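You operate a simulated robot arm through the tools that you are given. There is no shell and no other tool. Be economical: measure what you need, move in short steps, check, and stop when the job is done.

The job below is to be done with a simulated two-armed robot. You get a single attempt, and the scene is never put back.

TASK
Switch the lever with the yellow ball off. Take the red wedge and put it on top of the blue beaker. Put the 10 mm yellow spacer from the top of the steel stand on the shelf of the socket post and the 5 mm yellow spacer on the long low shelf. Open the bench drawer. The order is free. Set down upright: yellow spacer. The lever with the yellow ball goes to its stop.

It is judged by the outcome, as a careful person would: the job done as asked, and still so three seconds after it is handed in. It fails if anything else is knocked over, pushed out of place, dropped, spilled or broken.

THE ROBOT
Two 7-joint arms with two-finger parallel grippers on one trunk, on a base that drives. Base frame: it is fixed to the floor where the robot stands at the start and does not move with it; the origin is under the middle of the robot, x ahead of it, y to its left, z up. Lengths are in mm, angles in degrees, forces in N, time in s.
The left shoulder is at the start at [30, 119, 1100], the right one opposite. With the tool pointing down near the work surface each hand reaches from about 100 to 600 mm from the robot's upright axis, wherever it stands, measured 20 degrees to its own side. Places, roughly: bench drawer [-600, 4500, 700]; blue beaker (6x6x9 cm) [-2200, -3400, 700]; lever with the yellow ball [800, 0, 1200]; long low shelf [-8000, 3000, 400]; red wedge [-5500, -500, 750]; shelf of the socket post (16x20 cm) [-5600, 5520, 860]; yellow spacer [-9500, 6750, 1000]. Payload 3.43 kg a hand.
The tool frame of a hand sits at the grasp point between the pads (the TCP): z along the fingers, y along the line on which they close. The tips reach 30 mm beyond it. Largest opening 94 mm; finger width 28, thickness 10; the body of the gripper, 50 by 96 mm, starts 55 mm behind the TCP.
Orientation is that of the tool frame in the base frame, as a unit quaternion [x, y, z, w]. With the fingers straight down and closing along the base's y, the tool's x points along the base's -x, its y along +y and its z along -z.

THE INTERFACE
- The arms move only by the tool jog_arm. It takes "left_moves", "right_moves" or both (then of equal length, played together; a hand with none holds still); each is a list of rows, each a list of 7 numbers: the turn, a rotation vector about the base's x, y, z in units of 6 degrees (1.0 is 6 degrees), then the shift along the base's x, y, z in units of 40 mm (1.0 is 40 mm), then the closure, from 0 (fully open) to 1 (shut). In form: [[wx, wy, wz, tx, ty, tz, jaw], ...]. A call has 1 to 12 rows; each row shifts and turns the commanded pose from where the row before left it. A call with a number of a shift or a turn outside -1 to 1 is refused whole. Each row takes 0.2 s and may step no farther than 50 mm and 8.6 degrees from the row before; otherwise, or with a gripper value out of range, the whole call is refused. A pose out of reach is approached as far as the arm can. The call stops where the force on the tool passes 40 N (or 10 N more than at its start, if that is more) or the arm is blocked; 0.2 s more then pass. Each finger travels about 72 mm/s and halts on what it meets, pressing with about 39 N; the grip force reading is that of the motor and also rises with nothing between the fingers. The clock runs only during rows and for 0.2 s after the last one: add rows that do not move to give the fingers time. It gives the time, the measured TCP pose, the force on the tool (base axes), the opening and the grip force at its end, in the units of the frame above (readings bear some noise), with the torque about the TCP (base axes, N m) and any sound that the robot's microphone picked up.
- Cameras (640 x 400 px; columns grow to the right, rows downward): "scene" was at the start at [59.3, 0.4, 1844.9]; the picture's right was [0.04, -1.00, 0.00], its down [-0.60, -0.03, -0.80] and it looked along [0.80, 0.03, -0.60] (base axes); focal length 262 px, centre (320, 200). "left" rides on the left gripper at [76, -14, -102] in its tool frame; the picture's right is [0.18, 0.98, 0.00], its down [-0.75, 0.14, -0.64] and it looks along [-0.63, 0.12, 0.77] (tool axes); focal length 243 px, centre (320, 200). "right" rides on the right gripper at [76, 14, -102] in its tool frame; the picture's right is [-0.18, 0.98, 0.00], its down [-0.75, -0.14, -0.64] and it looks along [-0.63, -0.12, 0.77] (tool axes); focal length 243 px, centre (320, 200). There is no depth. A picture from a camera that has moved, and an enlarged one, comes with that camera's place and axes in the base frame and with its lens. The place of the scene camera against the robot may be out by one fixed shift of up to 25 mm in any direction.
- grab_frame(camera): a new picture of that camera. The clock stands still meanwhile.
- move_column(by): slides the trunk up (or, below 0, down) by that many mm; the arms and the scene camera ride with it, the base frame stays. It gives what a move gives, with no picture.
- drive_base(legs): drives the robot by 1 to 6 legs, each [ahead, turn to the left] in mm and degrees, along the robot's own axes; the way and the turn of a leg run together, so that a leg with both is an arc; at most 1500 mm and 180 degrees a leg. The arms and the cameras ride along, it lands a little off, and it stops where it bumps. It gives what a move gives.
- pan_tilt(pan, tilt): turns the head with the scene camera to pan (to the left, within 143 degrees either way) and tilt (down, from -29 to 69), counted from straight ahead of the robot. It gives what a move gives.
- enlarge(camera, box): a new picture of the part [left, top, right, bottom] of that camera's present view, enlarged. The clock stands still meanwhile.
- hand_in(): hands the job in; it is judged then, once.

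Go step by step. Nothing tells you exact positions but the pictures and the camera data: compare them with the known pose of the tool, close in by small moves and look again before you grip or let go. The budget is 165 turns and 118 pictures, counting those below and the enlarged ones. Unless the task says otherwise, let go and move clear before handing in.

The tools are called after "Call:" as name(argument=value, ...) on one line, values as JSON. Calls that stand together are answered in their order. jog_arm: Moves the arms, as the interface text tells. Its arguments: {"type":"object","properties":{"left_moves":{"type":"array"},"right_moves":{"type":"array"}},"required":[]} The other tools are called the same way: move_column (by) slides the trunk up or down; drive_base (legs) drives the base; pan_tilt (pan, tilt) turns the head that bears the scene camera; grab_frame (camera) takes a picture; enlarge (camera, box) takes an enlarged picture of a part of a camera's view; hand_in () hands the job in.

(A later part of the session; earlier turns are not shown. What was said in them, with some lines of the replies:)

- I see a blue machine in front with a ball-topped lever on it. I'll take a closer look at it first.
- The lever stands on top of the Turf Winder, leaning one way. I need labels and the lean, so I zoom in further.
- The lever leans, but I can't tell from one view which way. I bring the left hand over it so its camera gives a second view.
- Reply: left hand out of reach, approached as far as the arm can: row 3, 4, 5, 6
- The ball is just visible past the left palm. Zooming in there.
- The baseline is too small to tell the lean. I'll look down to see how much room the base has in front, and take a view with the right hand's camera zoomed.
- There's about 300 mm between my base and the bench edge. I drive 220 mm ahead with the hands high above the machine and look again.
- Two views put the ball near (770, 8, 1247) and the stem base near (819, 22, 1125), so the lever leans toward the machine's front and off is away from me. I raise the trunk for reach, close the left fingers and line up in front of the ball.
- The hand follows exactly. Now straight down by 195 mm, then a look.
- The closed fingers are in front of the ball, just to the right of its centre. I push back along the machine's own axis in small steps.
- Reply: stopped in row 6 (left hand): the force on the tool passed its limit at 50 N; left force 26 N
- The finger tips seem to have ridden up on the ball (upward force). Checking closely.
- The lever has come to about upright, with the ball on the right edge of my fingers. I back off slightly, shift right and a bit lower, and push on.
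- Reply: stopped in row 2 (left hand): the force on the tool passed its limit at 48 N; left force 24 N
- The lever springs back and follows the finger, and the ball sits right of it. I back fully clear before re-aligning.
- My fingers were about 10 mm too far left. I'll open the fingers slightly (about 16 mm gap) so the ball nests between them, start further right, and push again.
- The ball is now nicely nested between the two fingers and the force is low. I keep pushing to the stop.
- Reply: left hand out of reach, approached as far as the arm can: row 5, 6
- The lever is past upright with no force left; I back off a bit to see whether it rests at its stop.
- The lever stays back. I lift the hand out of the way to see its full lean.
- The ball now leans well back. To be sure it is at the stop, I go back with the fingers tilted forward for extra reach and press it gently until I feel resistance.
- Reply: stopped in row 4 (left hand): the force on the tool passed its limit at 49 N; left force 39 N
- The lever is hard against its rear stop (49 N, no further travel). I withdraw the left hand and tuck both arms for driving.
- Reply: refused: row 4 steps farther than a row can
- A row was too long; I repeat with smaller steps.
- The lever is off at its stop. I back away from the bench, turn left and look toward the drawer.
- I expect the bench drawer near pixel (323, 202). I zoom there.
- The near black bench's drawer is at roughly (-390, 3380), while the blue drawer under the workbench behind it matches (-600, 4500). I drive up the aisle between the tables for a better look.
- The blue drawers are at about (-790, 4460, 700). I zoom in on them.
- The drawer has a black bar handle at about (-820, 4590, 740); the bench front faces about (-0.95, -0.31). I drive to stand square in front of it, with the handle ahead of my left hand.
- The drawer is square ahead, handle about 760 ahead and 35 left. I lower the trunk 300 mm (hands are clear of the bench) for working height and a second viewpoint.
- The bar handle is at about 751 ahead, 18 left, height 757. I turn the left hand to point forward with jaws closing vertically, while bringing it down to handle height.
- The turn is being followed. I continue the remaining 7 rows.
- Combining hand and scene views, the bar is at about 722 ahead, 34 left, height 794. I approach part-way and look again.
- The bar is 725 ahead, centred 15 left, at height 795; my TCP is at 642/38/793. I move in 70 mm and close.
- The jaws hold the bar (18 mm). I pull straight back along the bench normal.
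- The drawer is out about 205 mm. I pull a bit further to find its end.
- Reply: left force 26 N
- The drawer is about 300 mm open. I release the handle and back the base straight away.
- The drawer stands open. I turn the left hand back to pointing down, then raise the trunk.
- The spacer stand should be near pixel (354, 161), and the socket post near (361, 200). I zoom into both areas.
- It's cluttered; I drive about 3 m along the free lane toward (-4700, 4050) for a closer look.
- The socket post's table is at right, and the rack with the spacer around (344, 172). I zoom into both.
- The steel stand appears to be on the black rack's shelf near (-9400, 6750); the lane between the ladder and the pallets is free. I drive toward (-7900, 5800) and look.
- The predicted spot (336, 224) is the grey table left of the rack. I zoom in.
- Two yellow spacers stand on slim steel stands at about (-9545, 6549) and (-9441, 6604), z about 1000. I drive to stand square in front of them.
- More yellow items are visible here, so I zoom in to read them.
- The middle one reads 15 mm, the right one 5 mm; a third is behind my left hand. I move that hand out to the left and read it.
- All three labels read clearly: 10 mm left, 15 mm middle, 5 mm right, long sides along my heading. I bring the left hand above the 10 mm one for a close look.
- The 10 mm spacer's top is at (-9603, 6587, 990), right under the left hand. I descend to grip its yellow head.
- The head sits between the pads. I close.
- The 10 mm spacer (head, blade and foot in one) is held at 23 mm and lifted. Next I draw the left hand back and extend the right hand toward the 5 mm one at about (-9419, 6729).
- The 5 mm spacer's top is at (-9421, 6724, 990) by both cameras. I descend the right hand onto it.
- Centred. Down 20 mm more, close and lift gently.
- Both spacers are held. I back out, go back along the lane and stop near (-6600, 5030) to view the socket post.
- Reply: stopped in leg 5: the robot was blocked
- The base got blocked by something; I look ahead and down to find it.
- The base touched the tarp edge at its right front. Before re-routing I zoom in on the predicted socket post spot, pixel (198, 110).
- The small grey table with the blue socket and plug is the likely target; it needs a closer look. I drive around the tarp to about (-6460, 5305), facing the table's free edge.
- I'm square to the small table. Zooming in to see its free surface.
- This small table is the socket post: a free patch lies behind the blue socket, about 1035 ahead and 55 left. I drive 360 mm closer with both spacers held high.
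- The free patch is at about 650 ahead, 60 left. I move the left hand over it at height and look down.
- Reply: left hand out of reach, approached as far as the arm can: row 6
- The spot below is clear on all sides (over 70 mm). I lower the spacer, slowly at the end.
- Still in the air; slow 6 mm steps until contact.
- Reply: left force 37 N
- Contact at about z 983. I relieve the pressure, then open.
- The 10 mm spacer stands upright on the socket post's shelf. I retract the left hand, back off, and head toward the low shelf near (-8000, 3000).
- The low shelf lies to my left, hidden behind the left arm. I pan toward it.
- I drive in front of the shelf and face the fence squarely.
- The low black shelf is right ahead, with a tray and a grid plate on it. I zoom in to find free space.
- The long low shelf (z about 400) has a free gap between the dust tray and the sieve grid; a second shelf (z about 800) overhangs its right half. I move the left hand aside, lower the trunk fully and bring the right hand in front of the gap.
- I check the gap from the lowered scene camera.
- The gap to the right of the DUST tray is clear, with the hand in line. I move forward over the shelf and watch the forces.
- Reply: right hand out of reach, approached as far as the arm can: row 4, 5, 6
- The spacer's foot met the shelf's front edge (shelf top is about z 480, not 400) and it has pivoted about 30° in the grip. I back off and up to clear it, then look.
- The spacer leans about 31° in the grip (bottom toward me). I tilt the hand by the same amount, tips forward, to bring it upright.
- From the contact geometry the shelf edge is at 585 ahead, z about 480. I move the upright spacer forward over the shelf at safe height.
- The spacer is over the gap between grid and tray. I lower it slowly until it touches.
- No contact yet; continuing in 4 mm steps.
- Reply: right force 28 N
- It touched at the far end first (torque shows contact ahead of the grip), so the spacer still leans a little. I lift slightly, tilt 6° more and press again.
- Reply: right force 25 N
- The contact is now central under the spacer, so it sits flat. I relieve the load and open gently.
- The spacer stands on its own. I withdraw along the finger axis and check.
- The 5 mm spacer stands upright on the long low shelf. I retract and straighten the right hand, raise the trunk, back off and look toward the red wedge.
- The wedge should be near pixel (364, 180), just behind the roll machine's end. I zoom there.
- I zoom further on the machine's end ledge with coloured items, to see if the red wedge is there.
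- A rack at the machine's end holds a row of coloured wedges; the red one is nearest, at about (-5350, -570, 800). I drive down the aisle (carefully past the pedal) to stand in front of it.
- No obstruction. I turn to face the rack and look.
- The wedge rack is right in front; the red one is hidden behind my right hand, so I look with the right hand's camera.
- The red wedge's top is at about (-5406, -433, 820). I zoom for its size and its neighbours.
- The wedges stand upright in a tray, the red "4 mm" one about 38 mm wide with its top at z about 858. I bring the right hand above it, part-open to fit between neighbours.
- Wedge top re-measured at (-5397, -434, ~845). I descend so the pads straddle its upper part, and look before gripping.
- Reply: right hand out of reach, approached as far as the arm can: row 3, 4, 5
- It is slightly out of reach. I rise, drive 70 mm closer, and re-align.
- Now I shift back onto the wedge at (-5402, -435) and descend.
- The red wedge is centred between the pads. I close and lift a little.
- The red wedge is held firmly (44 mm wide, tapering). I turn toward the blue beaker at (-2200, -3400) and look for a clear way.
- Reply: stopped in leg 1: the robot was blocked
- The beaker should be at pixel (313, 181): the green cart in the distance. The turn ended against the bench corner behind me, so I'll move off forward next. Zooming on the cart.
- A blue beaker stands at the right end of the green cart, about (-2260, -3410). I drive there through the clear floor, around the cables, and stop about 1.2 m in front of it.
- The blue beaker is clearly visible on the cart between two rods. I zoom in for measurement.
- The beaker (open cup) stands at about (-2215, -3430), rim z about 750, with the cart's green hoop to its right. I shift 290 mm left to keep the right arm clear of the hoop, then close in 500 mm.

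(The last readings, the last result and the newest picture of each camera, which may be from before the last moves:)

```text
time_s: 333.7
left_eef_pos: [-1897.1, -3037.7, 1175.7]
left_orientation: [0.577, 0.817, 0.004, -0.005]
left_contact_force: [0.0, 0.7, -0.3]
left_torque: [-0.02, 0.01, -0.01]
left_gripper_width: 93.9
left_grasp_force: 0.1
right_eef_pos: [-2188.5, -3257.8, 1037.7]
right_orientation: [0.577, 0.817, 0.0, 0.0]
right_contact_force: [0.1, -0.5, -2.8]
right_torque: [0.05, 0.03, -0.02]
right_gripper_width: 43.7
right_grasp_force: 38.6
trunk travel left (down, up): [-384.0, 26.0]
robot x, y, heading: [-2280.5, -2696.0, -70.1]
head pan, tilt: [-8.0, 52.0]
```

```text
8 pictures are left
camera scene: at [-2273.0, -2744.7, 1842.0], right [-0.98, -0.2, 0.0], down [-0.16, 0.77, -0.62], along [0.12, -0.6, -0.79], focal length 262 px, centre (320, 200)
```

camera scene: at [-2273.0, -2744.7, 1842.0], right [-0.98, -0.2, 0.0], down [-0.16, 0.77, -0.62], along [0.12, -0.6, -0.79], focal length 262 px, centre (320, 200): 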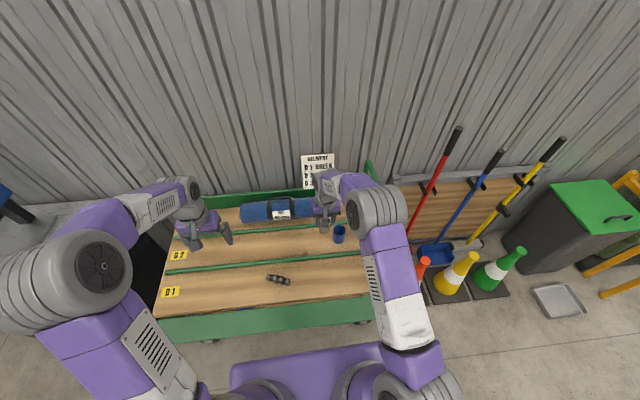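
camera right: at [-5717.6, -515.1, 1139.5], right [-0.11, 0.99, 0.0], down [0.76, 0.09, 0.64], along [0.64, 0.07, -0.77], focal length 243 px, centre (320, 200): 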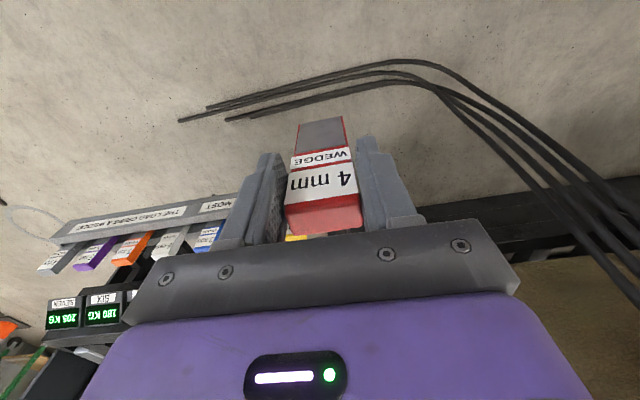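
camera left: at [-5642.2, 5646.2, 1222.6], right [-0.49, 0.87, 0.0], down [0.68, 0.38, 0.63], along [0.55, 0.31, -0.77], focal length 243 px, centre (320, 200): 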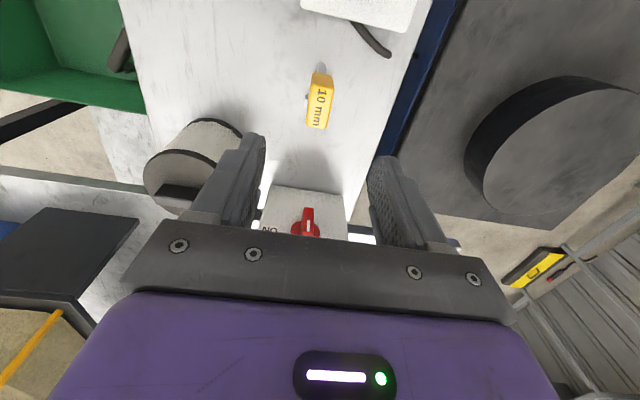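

Beaker is about 667 ahead, 192 right, rim z 750–800. Because the wedge must lie flat across the open cup, I first tilt the hand 60° forward to lay the wedge on the free front part of the cart top, then re-grip it from above.

Call:
jog_arm(right_moves=[[-0.937, -0.345, 0, -0.06, 0.165, -0.5, 1], [-0.937, -0.345, 0, -0.06, 0.165, -0.5, 1], [-0.937, -0.345, 0, -0.06, 0.165, -0.5, 1], [-0.937, -0.345, 0, -0.06, 0.165, -0.5, 1], [-0.937, -0.345, 0, -0.06, 0.165, -0.5, 1], [-0.937, -0.345, 0, -0.06, 0.165, -0.5, 1], [-0.937, -0.345, 0, -0.06, 0.165, -0.5, 1], [-0.937, -0.345, 0, -0.06, 0.165, -0.5, 1], [-0.937, -0.345, 0, -0.06, 0.165, -0.5, 1], [-0.937, -0.345, 0, -0.06, 0.165, -0.5, 1]])

Call:
grab_frame(camera="right")

```text
time_s: 335.9
left_eef_pos: [-1898.1, -3037.3, 1175.5]
left_orientation: [0.577, 0.817, 0.004, -0.005]
left_contact_force: [0.0, -0.1, 0.1]
left_torque: [0.01, -0.02, -0.03]
left_gripper_width: 94.2
left_grasp_force: 0.1
right_eef_pos: [-2213.0, -3191.1, 837.6]
right_orientation: [0.5, 0.708, -0.284, 0.411]
right_contact_force: [-0.2, -0.4, -3.4]
right_torque: [0.15, 0.11, 0.0]
right_gripper_width: 43.8
right_grasp_force: 39.5
trunk travel left (down, up): [-384.0, 26.0]
robot x, y, heading: [-2279.3, -2700.0, -70.7]
head pan, tilt: [-8.0, 52.0]
```

```text
7 pictures are left
camera right: at [-2244.2, -3066.6, 822.5], right [0.95, 0.25, 0.17], down [-0.2, 0.12, 0.97], along [0.22, -0.96, 0.16], focal length 243 px, centre (320, 200)
```

right: 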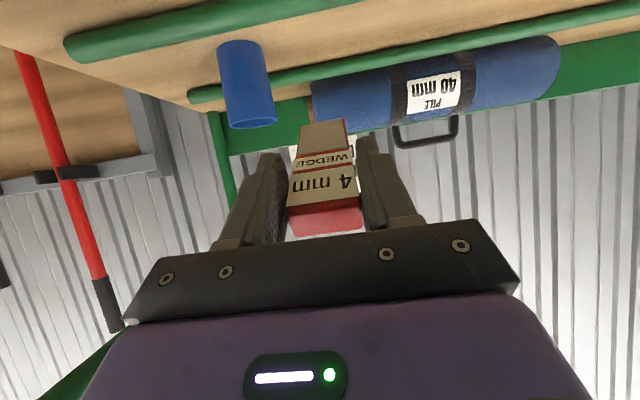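

The beaker rim is at (-2237, -3409, 759), the cart top at about z 669. I lower the tilted wedge so its tip meets the cart top and it swings down nearly flat.

Call:
jog_arm(right_moves=[[0, 0, 0, -0.08, 0.24, -0.6, 1], [0, 0, 0, -0.08, 0.24, -0.6, 1], [0, 0, 0, 0, 0, -0.8, 1], [0, 0, 0, 0, 0, -0.7, 1], [0, 0, 0, 0, 0, -0.2, 1], [0, 0, 0, 0, 0, -0.1, 1], [0, 0, 0, 0, 0, -0.1, 1], [0, 0, 0, 0, 0, -0.1, 1], [0, 0, 0, 0, 0, 0, 1]])

```text
time_s: 337.9
left_eef_pos: [-1899.2, -3035.3, 1176.6]
left_orientation: [0.577, 0.817, 0.003, -0.005]
left_contact_force: [-0.5, -0.4, 0.2]
left_torque: [0.0, 0.01, -0.04]
left_gripper_width: 93.9
left_grasp_force: 0.0
right_eef_pos: [-2219.9, -3168.1, 709.1]
right_orientation: [0.499, 0.709, -0.282, 0.41]
right_contact_force: [-4.4, 20.5, 9.5]
right_torque: [-0.88, -0.15, -0.07]
right_gripper_width: 43.9
right_grasp_force: 39.4
trunk travel left (down, up): [-384.0, 26.0]
robot x, y, heading: [-2284.3, -2696.5, -70.2]
head pan, tilt: [-8.0, 52.0]
```

There is contact with a backward component; I check visually.

Call:
enlarge(camera="scene", box=[260, 200, 400, 320])

```text
3.33 times, centred on (330, 260) of scene
camera zoom: at [-2273.7, -2740.8, 1842.1], right [-0.98, -0.2, 0.0], down [-0.16, 0.77, -0.62], along [0.12, -0.6, -0.79], focal length 874 px, centre (287, 0)
```

zoom: 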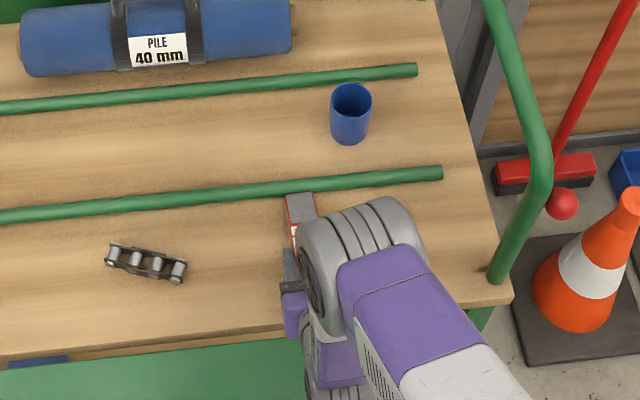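

The wedge is longer than I thought (about 170 mm) and its tip has reached the front rod. I back off 25 mm, press a little lower and check forces.

Call:
jog_arm(right_moves=[[0, 0, 0, -0.1, 0.28, 0, 1], [0, 0, 0, -0.11, 0.3, 0, 1], [0, 0, 0, 0, 0, -0.1, 1], [0, 0, 0, 0, 0, -0.1, 1], [0, 0, 0, 0, 0, 0, 1]])

```text
time_s: 339.1
left_eef_pos: [-1899.4, -3033.4, 1176.4]
left_orientation: [0.577, 0.817, 0.004, -0.004]
left_contact_force: [-0.1, -0.1, -0.3]
left_torque: [0.0, -0.04, 0.05]
left_gripper_width: 93.9
left_grasp_force: 0.0
right_eef_pos: [-2227.5, -3148.9, 706.6]
right_orientation: [0.498, 0.705, -0.288, 0.415]
right_contact_force: [-4.3, 5.5, 37.9]
right_torque: [-0.8, 0.81, -0.15]
right_gripper_width: 43.8
right_grasp_force: 39.0
trunk travel left (down, up): [-384.0, 26.0]
robot x, y, heading: [-2284.0, -2695.5, -70.8]
head pan, tilt: [-8.0, 52.0]
```

The finger tips now touch the cart top (z about 680), so the wedge is as flat as it can get. I rise 4 mm, release, and withdraw along the finger axis.

Call:
jog_arm(right_moves=[[0, 0, 0, 0, 0, 0.1, 1], [0, 0, 0, 0, 0, 0.05, 1], [0, 0, 0, 0, 0, 0, 0.9], [0, 0, 0, 0, 0, 0, 0.6], [0, 0, 0, 0, 0, 0, 0.2], [0, 0, 0, 0, 0, 0, 0], [0, 0, 0, -0.2, 0.55, 0.5, 0], [0, 0, 0, -0.2, 0.55, 0.6, 0], [0.937, 0.33, 0, 0, 0, 0.9, 0], [0.937, 0.33, 0, 0, 0, 0.9, 0], [0.937, 0.33, 0, 0, 0, 0.9, 0], [0.58, 0.21, 0, 0.1, -0.3, 0.5, 0]])

Call:
move_column(by=-100)

Call:
enlarge(camera="scene", box=[240, 200, 400, 320])

```text
time_s: 341.7
left_eef_pos: [-1898.1, -3036.8, 1175.4]
left_orientation: [0.577, 0.817, 0.003, -0.005]
left_contact_force: [0.0, 0.5, -0.6]
left_torque: [0.0, -0.03, -0.01]
left_gripper_width: 94.0
left_grasp_force: 0.0
right_eef_pos: [-2240.4, -3117.0, 880.4]
right_orientation: [0.545, 0.772, -0.184, 0.271]
right_contact_force: [-0.3, 0.4, 0.8]
right_torque: [-0.02, 0.0, 0.01]
right_gripper_width: 93.9
right_grasp_force: 0.0
trunk travel left (down, up): [-384.0, 26.0]
robot x, y, heading: [-2280.5, -2696.1, -70.5]
head pan, tilt: [-8.0, 52.0]
```

```text
time_s: 343.0
left_eef_pos: [-1898.5, -3036.4, 1075.3]
left_orientation: [0.577, 0.817, 0.003, -0.006]
left_contact_force: [0.3, 0.8, 0.0]
left_torque: [-0.01, -0.02, -0.01]
left_gripper_width: 93.7
left_grasp_force: 0.0
right_eef_pos: [-2238.9, -3117.4, 779.6]
right_orientation: [0.546, 0.771, -0.184, 0.271]
right_contact_force: [0.2, 0.2, 0.2]
right_torque: [0.01, 0.02, 0.0]
right_gripper_width: 94.1
right_grasp_force: 0.1
trunk travel left (down, up): [-284.0, 126.0]
robot x, y, heading: [-2275.5, -2696.0, -70.3]
head pan, tilt: [-8.0, 52.0]
```

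```text
3.33 times, centred on (320, 260) of scene
camera zoom: at [-2273.1, -2744.4, 1742.1], right [-0.98, -0.2, 0.0], down [-0.16, 0.77, -0.62], along [0.12, -0.6, -0.79], focal length 874 px, centre (320, 0)
```

zoom: 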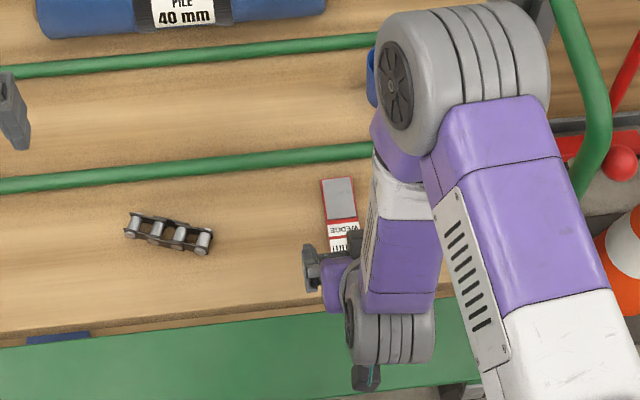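

The wedge lies flat on the cart. I move the hand (pitched about 39°) over its balance point near (-2220, -3177), align the yaw, and lower around it.

Call:
jog_arm(right_moves=[[0, 0, -0.4, 0.24, -0.75, 0, 0], [0, 0, -0.4, 0.24, -0.75, 0, 0], [0, 0, 0, 0, 0, -0.75, 0], [0, 0, 0, 0, 0, -0.75, 0], [0, 0, 0, 0, 0, -0.1, 0]])

Call:
grab_frame(camera="right")

```text
time_s: 344.2
left_eef_pos: [-1899.6, -3035.9, 1075.7]
left_orientation: [0.577, 0.816, 0.003, -0.005]
left_contact_force: [-0.2, -0.2, 0.4]
left_torque: [-0.04, 0.04, 0.02]
left_gripper_width: 94.0
left_grasp_force: 0.0
right_eef_pos: [-2221.3, -3175.9, 715.6]
right_orientation: [0.578, 0.748, -0.195, 0.263]
right_contact_force: [-0.4, -0.3, -0.4]
right_torque: [-0.01, -0.01, -0.03]
right_gripper_width: 94.0
right_grasp_force: 0.0
trunk travel left (down, up): [-284.0, 126.0]
robot x, y, heading: [-2277.1, -2694.1, -70.5]
head pan, tilt: [-8.0, 52.0]
```

```text
4 pictures are left
camera right: at [-2240.8, -3053.6, 747.8], right [0.99, 0.11, 0.13], down [-0.1, -0.23, 0.97], along [0.14, -0.97, -0.21], focal length 243 px, centre (320, 200)
```

right: 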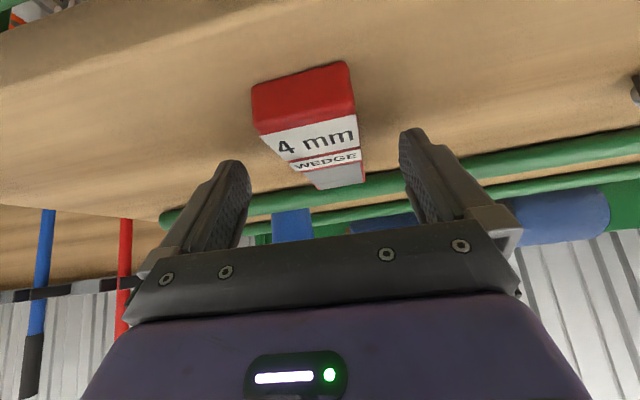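

The wedge sits between the fingers; its balance point is about 14 mm further along. I advance and close, then lift.

Call:
jog_arm(right_moves=[[0, 0, 0, 0.15, -0.35, 0, 0], [0, 0, 0, 0, 0, 0, 0.3], [0, 0, 0, 0, 0, 0, 0.6], [0, 0, 0, 0, 0, 0, 1], [0, 0, 0, 0, 0, 0, 1], [0, 0, 0, 0, 0, 0, 1]])

Call:
jog_arm(right_moves=[[0, 0, 0, 0, 0, 0.3, 1], [0, 0, 0, 0, 0, 0.8, 1], [0, 0, 0, 0, 0, 0.9, 1], [0, 0, 0, 0, 0, 0.9, 1], [0, 0, 0, 0, 0, 0.9, 1]])

Call:
move_column(by=-120)

```text
time_s: 345.6
left_eef_pos: [-1898.4, -3037.3, 1076.3]
left_orientation: [0.577, 0.817, 0.004, -0.005]
left_contact_force: [-0.6, -0.3, -0.6]
left_torque: [-0.01, -0.04, -0.02]
left_gripper_width: 94.2
left_grasp_force: 0.0
right_eef_pos: [-2214.8, -3191.0, 716.1]
right_orientation: [0.577, 0.748, -0.195, 0.263]
right_contact_force: [0.9, -0.3, 1.0]
right_torque: [-0.1, 0.06, 0.04]
right_gripper_width: 39.6
right_grasp_force: 39.1
trunk travel left (down, up): [-284.0, 126.0]
robot x, y, heading: [-2277.8, -2696.7, -70.1]
head pan, tilt: [-8.0, 52.0]
```

```text
time_s: 346.8
left_eef_pos: [-1898.8, -3036.8, 1075.5]
left_orientation: [0.577, 0.817, 0.004, -0.005]
left_contact_force: [0.8, -0.5, 0.2]
left_torque: [0.03, 0.0, 0.02]
left_gripper_width: 93.8
left_grasp_force: 0.0
right_eef_pos: [-2213.3, -3191.7, 867.8]
right_orientation: [0.577, 0.748, -0.196, 0.264]
right_contact_force: [0.4, 0.9, -4.7]
right_torque: [0.01, -0.05, -0.03]
right_gripper_width: 39.7
right_grasp_force: 38.9
trunk travel left (down, up): [-284.0, 126.0]
robot x, y, heading: [-2282.7, -2695.8, -70.3]
head pan, tilt: [-8.0, 52.0]
```

```text
time_s: 348.3
left_eef_pos: [-1897.6, -3035.9, 956.6]
left_orientation: [0.578, 0.816, 0.004, -0.005]
left_contact_force: [-0.8, -0.3, -0.1]
left_torque: [0.0, -0.01, 0.01]
left_gripper_width: 94.0
left_grasp_force: 0.0
right_eef_pos: [-2214.4, -3191.8, 747.8]
right_orientation: [0.577, 0.748, -0.196, 0.262]
right_contact_force: [0.0, 0.3, -3.7]
right_torque: [0.01, 0.01, 0.03]
right_gripper_width: 39.3
right_grasp_force: 39.1
trunk travel left (down, up): [-164.0, 246.0]
robot x, y, heading: [-2282.9, -2695.1, -70.1]
head pan, tilt: [-8.0, 52.0]
```

It is held at the balance point with almost no torque. I raise it to z 850 and carry it over the beaker.

Call:
jog_arm(right_moves=[[0, 0, 0, 0, 0, 0.85, 1], [0, 0, 0, 0, 0, 0.85, 1], [0, 0, 0, 0, 0, 0.85, 1], [0, 0, 0, -0.096, -0.904, 0, 1], [0, 0, 0, -0.096, -0.904, 0, 1], [0, 0, 0, -0.096, -0.904, 0, 1], [0, 0, 0, -0.096, -0.904, 0, 1], [0, 0, 0, -0.096, -0.904, 0, 1], [0, 0, 0, -0.096, -0.904, 0, 1]])

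Call:
grab_frame(camera="right")

```text
time_s: 350.3
left_eef_pos: [-1899.5, -3037.4, 954.8]
left_orientation: [0.577, 0.817, 0.004, -0.005]
left_contact_force: [-0.3, -0.5, -0.4]
left_torque: [-0.01, 0.04, 0.03]
left_gripper_width: 94.1
left_grasp_force: 0.0
right_eef_pos: [-2237.4, -3410.1, 848.4]
right_orientation: [0.578, 0.748, -0.195, 0.262]
right_contact_force: [0.6, -0.1, -3.4]
right_torque: [0.01, -0.02, 0.02]
right_gripper_width: 39.3
right_grasp_force: 38.7
trunk travel left (down, up): [-164.0, 246.0]
robot x, y, heading: [-2282.8, -2693.4, -70.5]
head pan, tilt: [-8.0, 52.0]
```

```text
3 pictures are left
camera right: at [-2257.4, -3286.8, 881.6], right [0.99, 0.11, 0.13], down [-0.1, -0.23, 0.97], along [0.14, -0.97, -0.21], focal length 243 px, centre (320, 200)
```

right: 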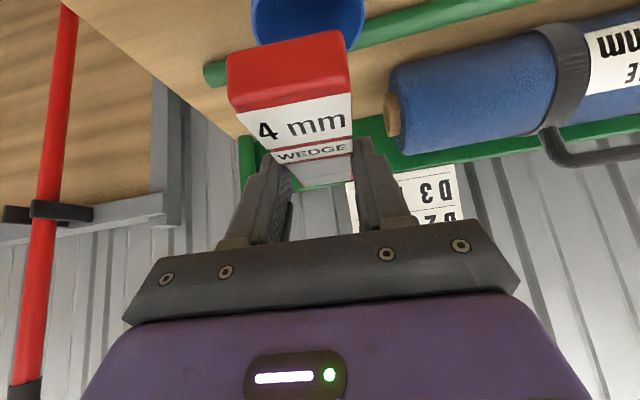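

The beaker's rim shows directly under the wedge, centred about 10 mm nearer than my grip. I shift back 10 mm and lower it in small steps.

Call:
jog_arm(right_moves=[[0, 0, 0, -0.08, 0.25, -0.3, 1], [0, 0, 0, 0, 0, -0.5, 1], [0, 0, 0, 0, 0, -0.1, 1], [0, 0, 0, 0, 0, -0.1, 1], [0, 0, 0, 0, 0, 0, 1]])

```text
time_s: 351.5
left_eef_pos: [-1898.7, -3037.0, 955.9]
left_orientation: [0.577, 0.817, 0.005, -0.005]
left_contact_force: [0.5, -0.3, -1.1]
left_torque: [0.01, 0.03, 0.0]
left_gripper_width: 93.9
left_grasp_force: 0.0
right_eef_pos: [-2241.1, -3398.8, 808.9]
right_orientation: [0.577, 0.748, -0.195, 0.262]
right_contact_force: [-0.4, 0.2, -3.0]
right_torque: [-0.02, 0.0, -0.03]
right_gripper_width: 39.6
right_grasp_force: 39.0
trunk travel left (down, up): [-164.0, 246.0]
robot x, y, heading: [-2279.3, -2696.5, -70.7]
head pan, tilt: [-8.0, 52.0]
```

Call:
jog_arm(right_moves=[[0, 0, 0, 0, 0, -0.07, 1], [0, 0, 0, 0, 0, -0.07, 1], [0, 0, 0, 0, 0, -0.07, 1], [0, 0, 0, 0, 0, 0, 1]])

```text
time_s: 352.5
left_eef_pos: [-1898.7, -3037.4, 955.6]
left_orientation: [0.577, 0.816, 0.005, -0.004]
left_contact_force: [-0.4, 0.7, -1.2]
left_torque: [-0.02, 0.01, 0.01]
left_gripper_width: 94.3
left_grasp_force: 0.0
right_eef_pos: [-2240.6, -3399.4, 801.0]
right_orientation: [0.577, 0.748, -0.196, 0.264]
right_contact_force: [0.0, -0.2, -2.9]
right_torque: [0.03, 0.01, -0.03]
right_gripper_width: 39.6
right_grasp_force: 38.8
trunk travel left (down, up): [-164.0, 246.0]
robot x, y, heading: [-2281.4, -2694.2, -70.5]
head pan, tilt: [-8.0, 52.0]
```

Call:
jog_arm(right_moves=[[0, 0, 0, 0, 0, -0.06, 1], [0, 0, 0, 0, 0, -0.06, 1], [0, 0, 0, 0, 0, -0.06, 1], [0, 0, 0, 0, 0, 0, 1]])

```text
time_s: 353.5
left_eef_pos: [-1898.5, -3034.7, 956.2]
left_orientation: [0.577, 0.817, 0.003, -0.005]
left_contact_force: [0.4, 0.8, 0.6]
left_torque: [-0.02, -0.02, 0.01]
left_gripper_width: 93.8
left_grasp_force: 0.1
right_eef_pos: [-2240.5, -3400.0, 799.5]
right_orientation: [0.577, 0.746, -0.2, 0.267]
right_contact_force: [-2.9, 2.4, 30.4]
right_torque: [0.41, 0.31, 0.06]
right_gripper_width: 39.3
right_grasp_force: 39.0
trunk travel left (down, up): [-164.0, 246.0]
robot x, y, heading: [-2279.9, -2694.2, -70.3]
head pan, tilt: [-8.0, 52.0]
```

Contact at z about 799.5, with the support about 11 mm nearer than my grip. I lift a hair, shift 8 mm back, settle and open gently.

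Call:
jog_arm(right_moves=[[0, 0, 0, 0, 0, 0.3, 1], [0, 0, 0, -0.07, 0.19, 0, 1], [0, 0, 0, 0, 0, -0.08, 1], [0, 0, 0, 0, 0, -0.08, 1], [0, 0, 0, 0, 0, 0, 1]])

```text
time_s: 354.7
left_eef_pos: [-1900.3, -3037.4, 956.7]
left_orientation: [0.577, 0.817, 0.004, -0.004]
left_contact_force: [-1.0, 0.0, -0.1]
left_torque: [-0.01, -0.01, 0.03]
left_gripper_width: 93.9
left_grasp_force: 0.2
right_eef_pos: [-2244.5, -3392.3, 800.6]
right_orientation: [0.577, 0.748, -0.195, 0.263]
right_contact_force: [-0.8, 1.9, 4.4]
right_torque: [0.05, 0.13, -0.02]
right_gripper_width: 39.5
right_grasp_force: 39.4
trunk travel left (down, up): [-164.0, 246.0]
robot x, y, heading: [-2278.7, -2691.6, -70.3]
head pan, tilt: [-8.0, 52.0]
```

Lightly seated. Opening now, without moving.

Call:
jog_arm(right_moves=[[0, 0, 0, 0, 0, 0, 0.57], [0, 0, 0, 0, 0, 0, 0.52], [0, 0, 0, 0, 0, 0, 0.4], [0, 0, 0, 0, 0, 0, 0.2], [0, 0, 0, 0, 0, 0, 0], [0, 0, 0, 0, 0, 0, 0]])

Call:
grab_frame(camera="right")

```text
time_s: 356.1
left_eef_pos: [-1898.6, -3037.6, 955.9]
left_orientation: [0.576, 0.817, 0.003, -0.005]
left_contact_force: [0.4, 0.1, 0.1]
left_torque: [-0.05, 0.0, -0.02]
left_gripper_width: 94.1
left_grasp_force: 0.0
right_eef_pos: [-2243.6, -3391.7, 799.6]
right_orientation: [0.577, 0.748, -0.196, 0.263]
right_contact_force: [-0.4, 1.0, -0.3]
right_torque: [0.04, -0.02, 0.0]
right_gripper_width: 94.1
right_grasp_force: 0.1
trunk travel left (down, up): [-164.0, 246.0]
robot x, y, heading: [-2280.9, -2695.6, -70.3]
head pan, tilt: [-8.0, 52.0]
```

```text
2 pictures are left
camera right: at [-2263.5, -3268.5, 832.1], right [0.99, 0.11, 0.12], down [-0.1, -0.23, 0.97], along [0.14, -0.97, -0.21], focal length 243 px, centre (320, 200)
```

right: 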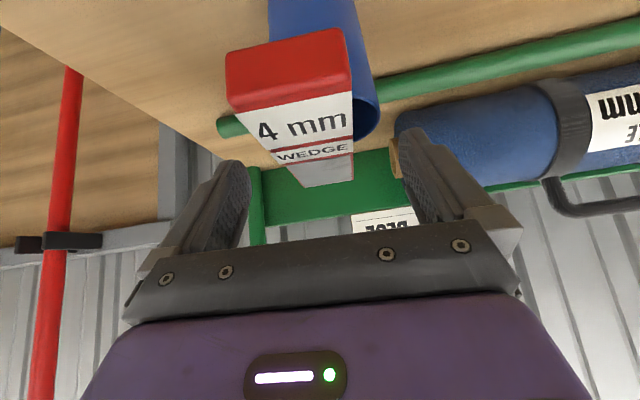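

The wedge rests on the beaker. I withdraw along the finger axis and check.

Call:
jog_arm(right_moves=[[0, 0, 0, -0.1, 0.3, 0.4, 0], [0, 0, 0, -0.16, 0.44, 0.58, 0], [0, 0, 0, -0.16, 0.44, 0.58, 0], [0, 0, 0, -0.16, 0.44, 0.58, 0], [0, 0, 0, -0.16, 0.44, 0.58, 0], [0, 0, 0, -0.2, 0.6, 0.5, 0], [0, 0, 0, -0.2, 0.6, 0.5, 0], [0, 0, 0, 0, 0, 0, 0]])

Call:
grab_frame(camera="right")

```text
time_s: 357.9
left_eef_pos: [-1898.5, -3038.5, 956.1]
left_orientation: [0.577, 0.817, 0.004, -0.005]
left_contact_force: [-0.9, 0.3, 0.5]
left_torque: [0.01, -0.02, 0.0]
left_gripper_width: 93.9
left_grasp_force: 0.1
right_eef_pos: [-2289.5, -3261.5, 948.1]
right_orientation: [0.578, 0.748, -0.196, 0.263]
right_contact_force: [0.1, 0.7, -0.8]
right_torque: [-0.02, 0.01, -0.02]
right_gripper_width: 94.0
right_grasp_force: 0.0
trunk travel left (down, up): [-164.0, 246.0]
robot x, y, heading: [-2278.8, -2693.6, -70.4]
head pan, tilt: [-8.0, 52.0]
```

```text
1 pictures are left
camera right: at [-2308.6, -3137.9, 980.5], right [0.99, 0.11, 0.12], down [-0.1, -0.23, 0.97], along [0.14, -0.97, -0.21], focal length 243 px, centre (320, 200)
```

right: 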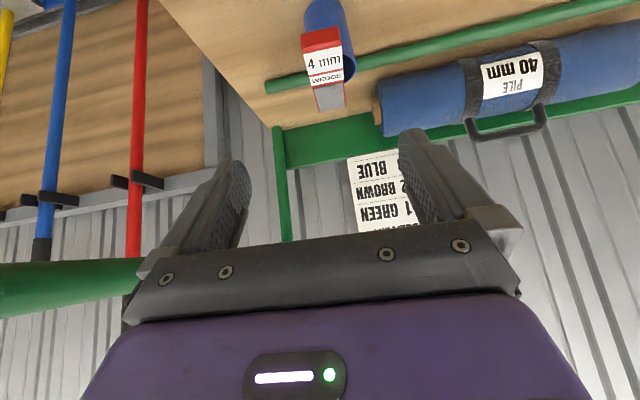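

The wedge lies steadily on top of the beaker, both hands are empty and clear, and all the other parts are done.

Call:
hand_in()

```text
The job is handed in.
```

All five parts of the job are done and it has been handed in; I don't have the judge's result.

- **Lever:** the one with the yellow ball is pushed to its rear stop. I took that as off because it started at the other end. The machine shows no on/off marking, and its display stayed lit afterwards.
- **Drawer:** it is pulled out about 300 mm.
- **10 mm spacer:** it stands upright on the socket post's shelf.
- **5 mm spacer:** it stands upright on the long low shelf. It caught the shelf edge on the way in and tilted in my grip, so I straightened it before setting it down.
- **Red wedge:** it lies flat across the top of the blue beaker, about 12 mm off centre to one side. I first laid it on the cart top to re-grip it, and its tip pressed against the front rod there, which did not appear to move.

The base was stopped twice by obstacles while driving: probably once at the tarp edge, and once at a bench corner while turning. It halted both times. I did not go back for a close look at either spot.
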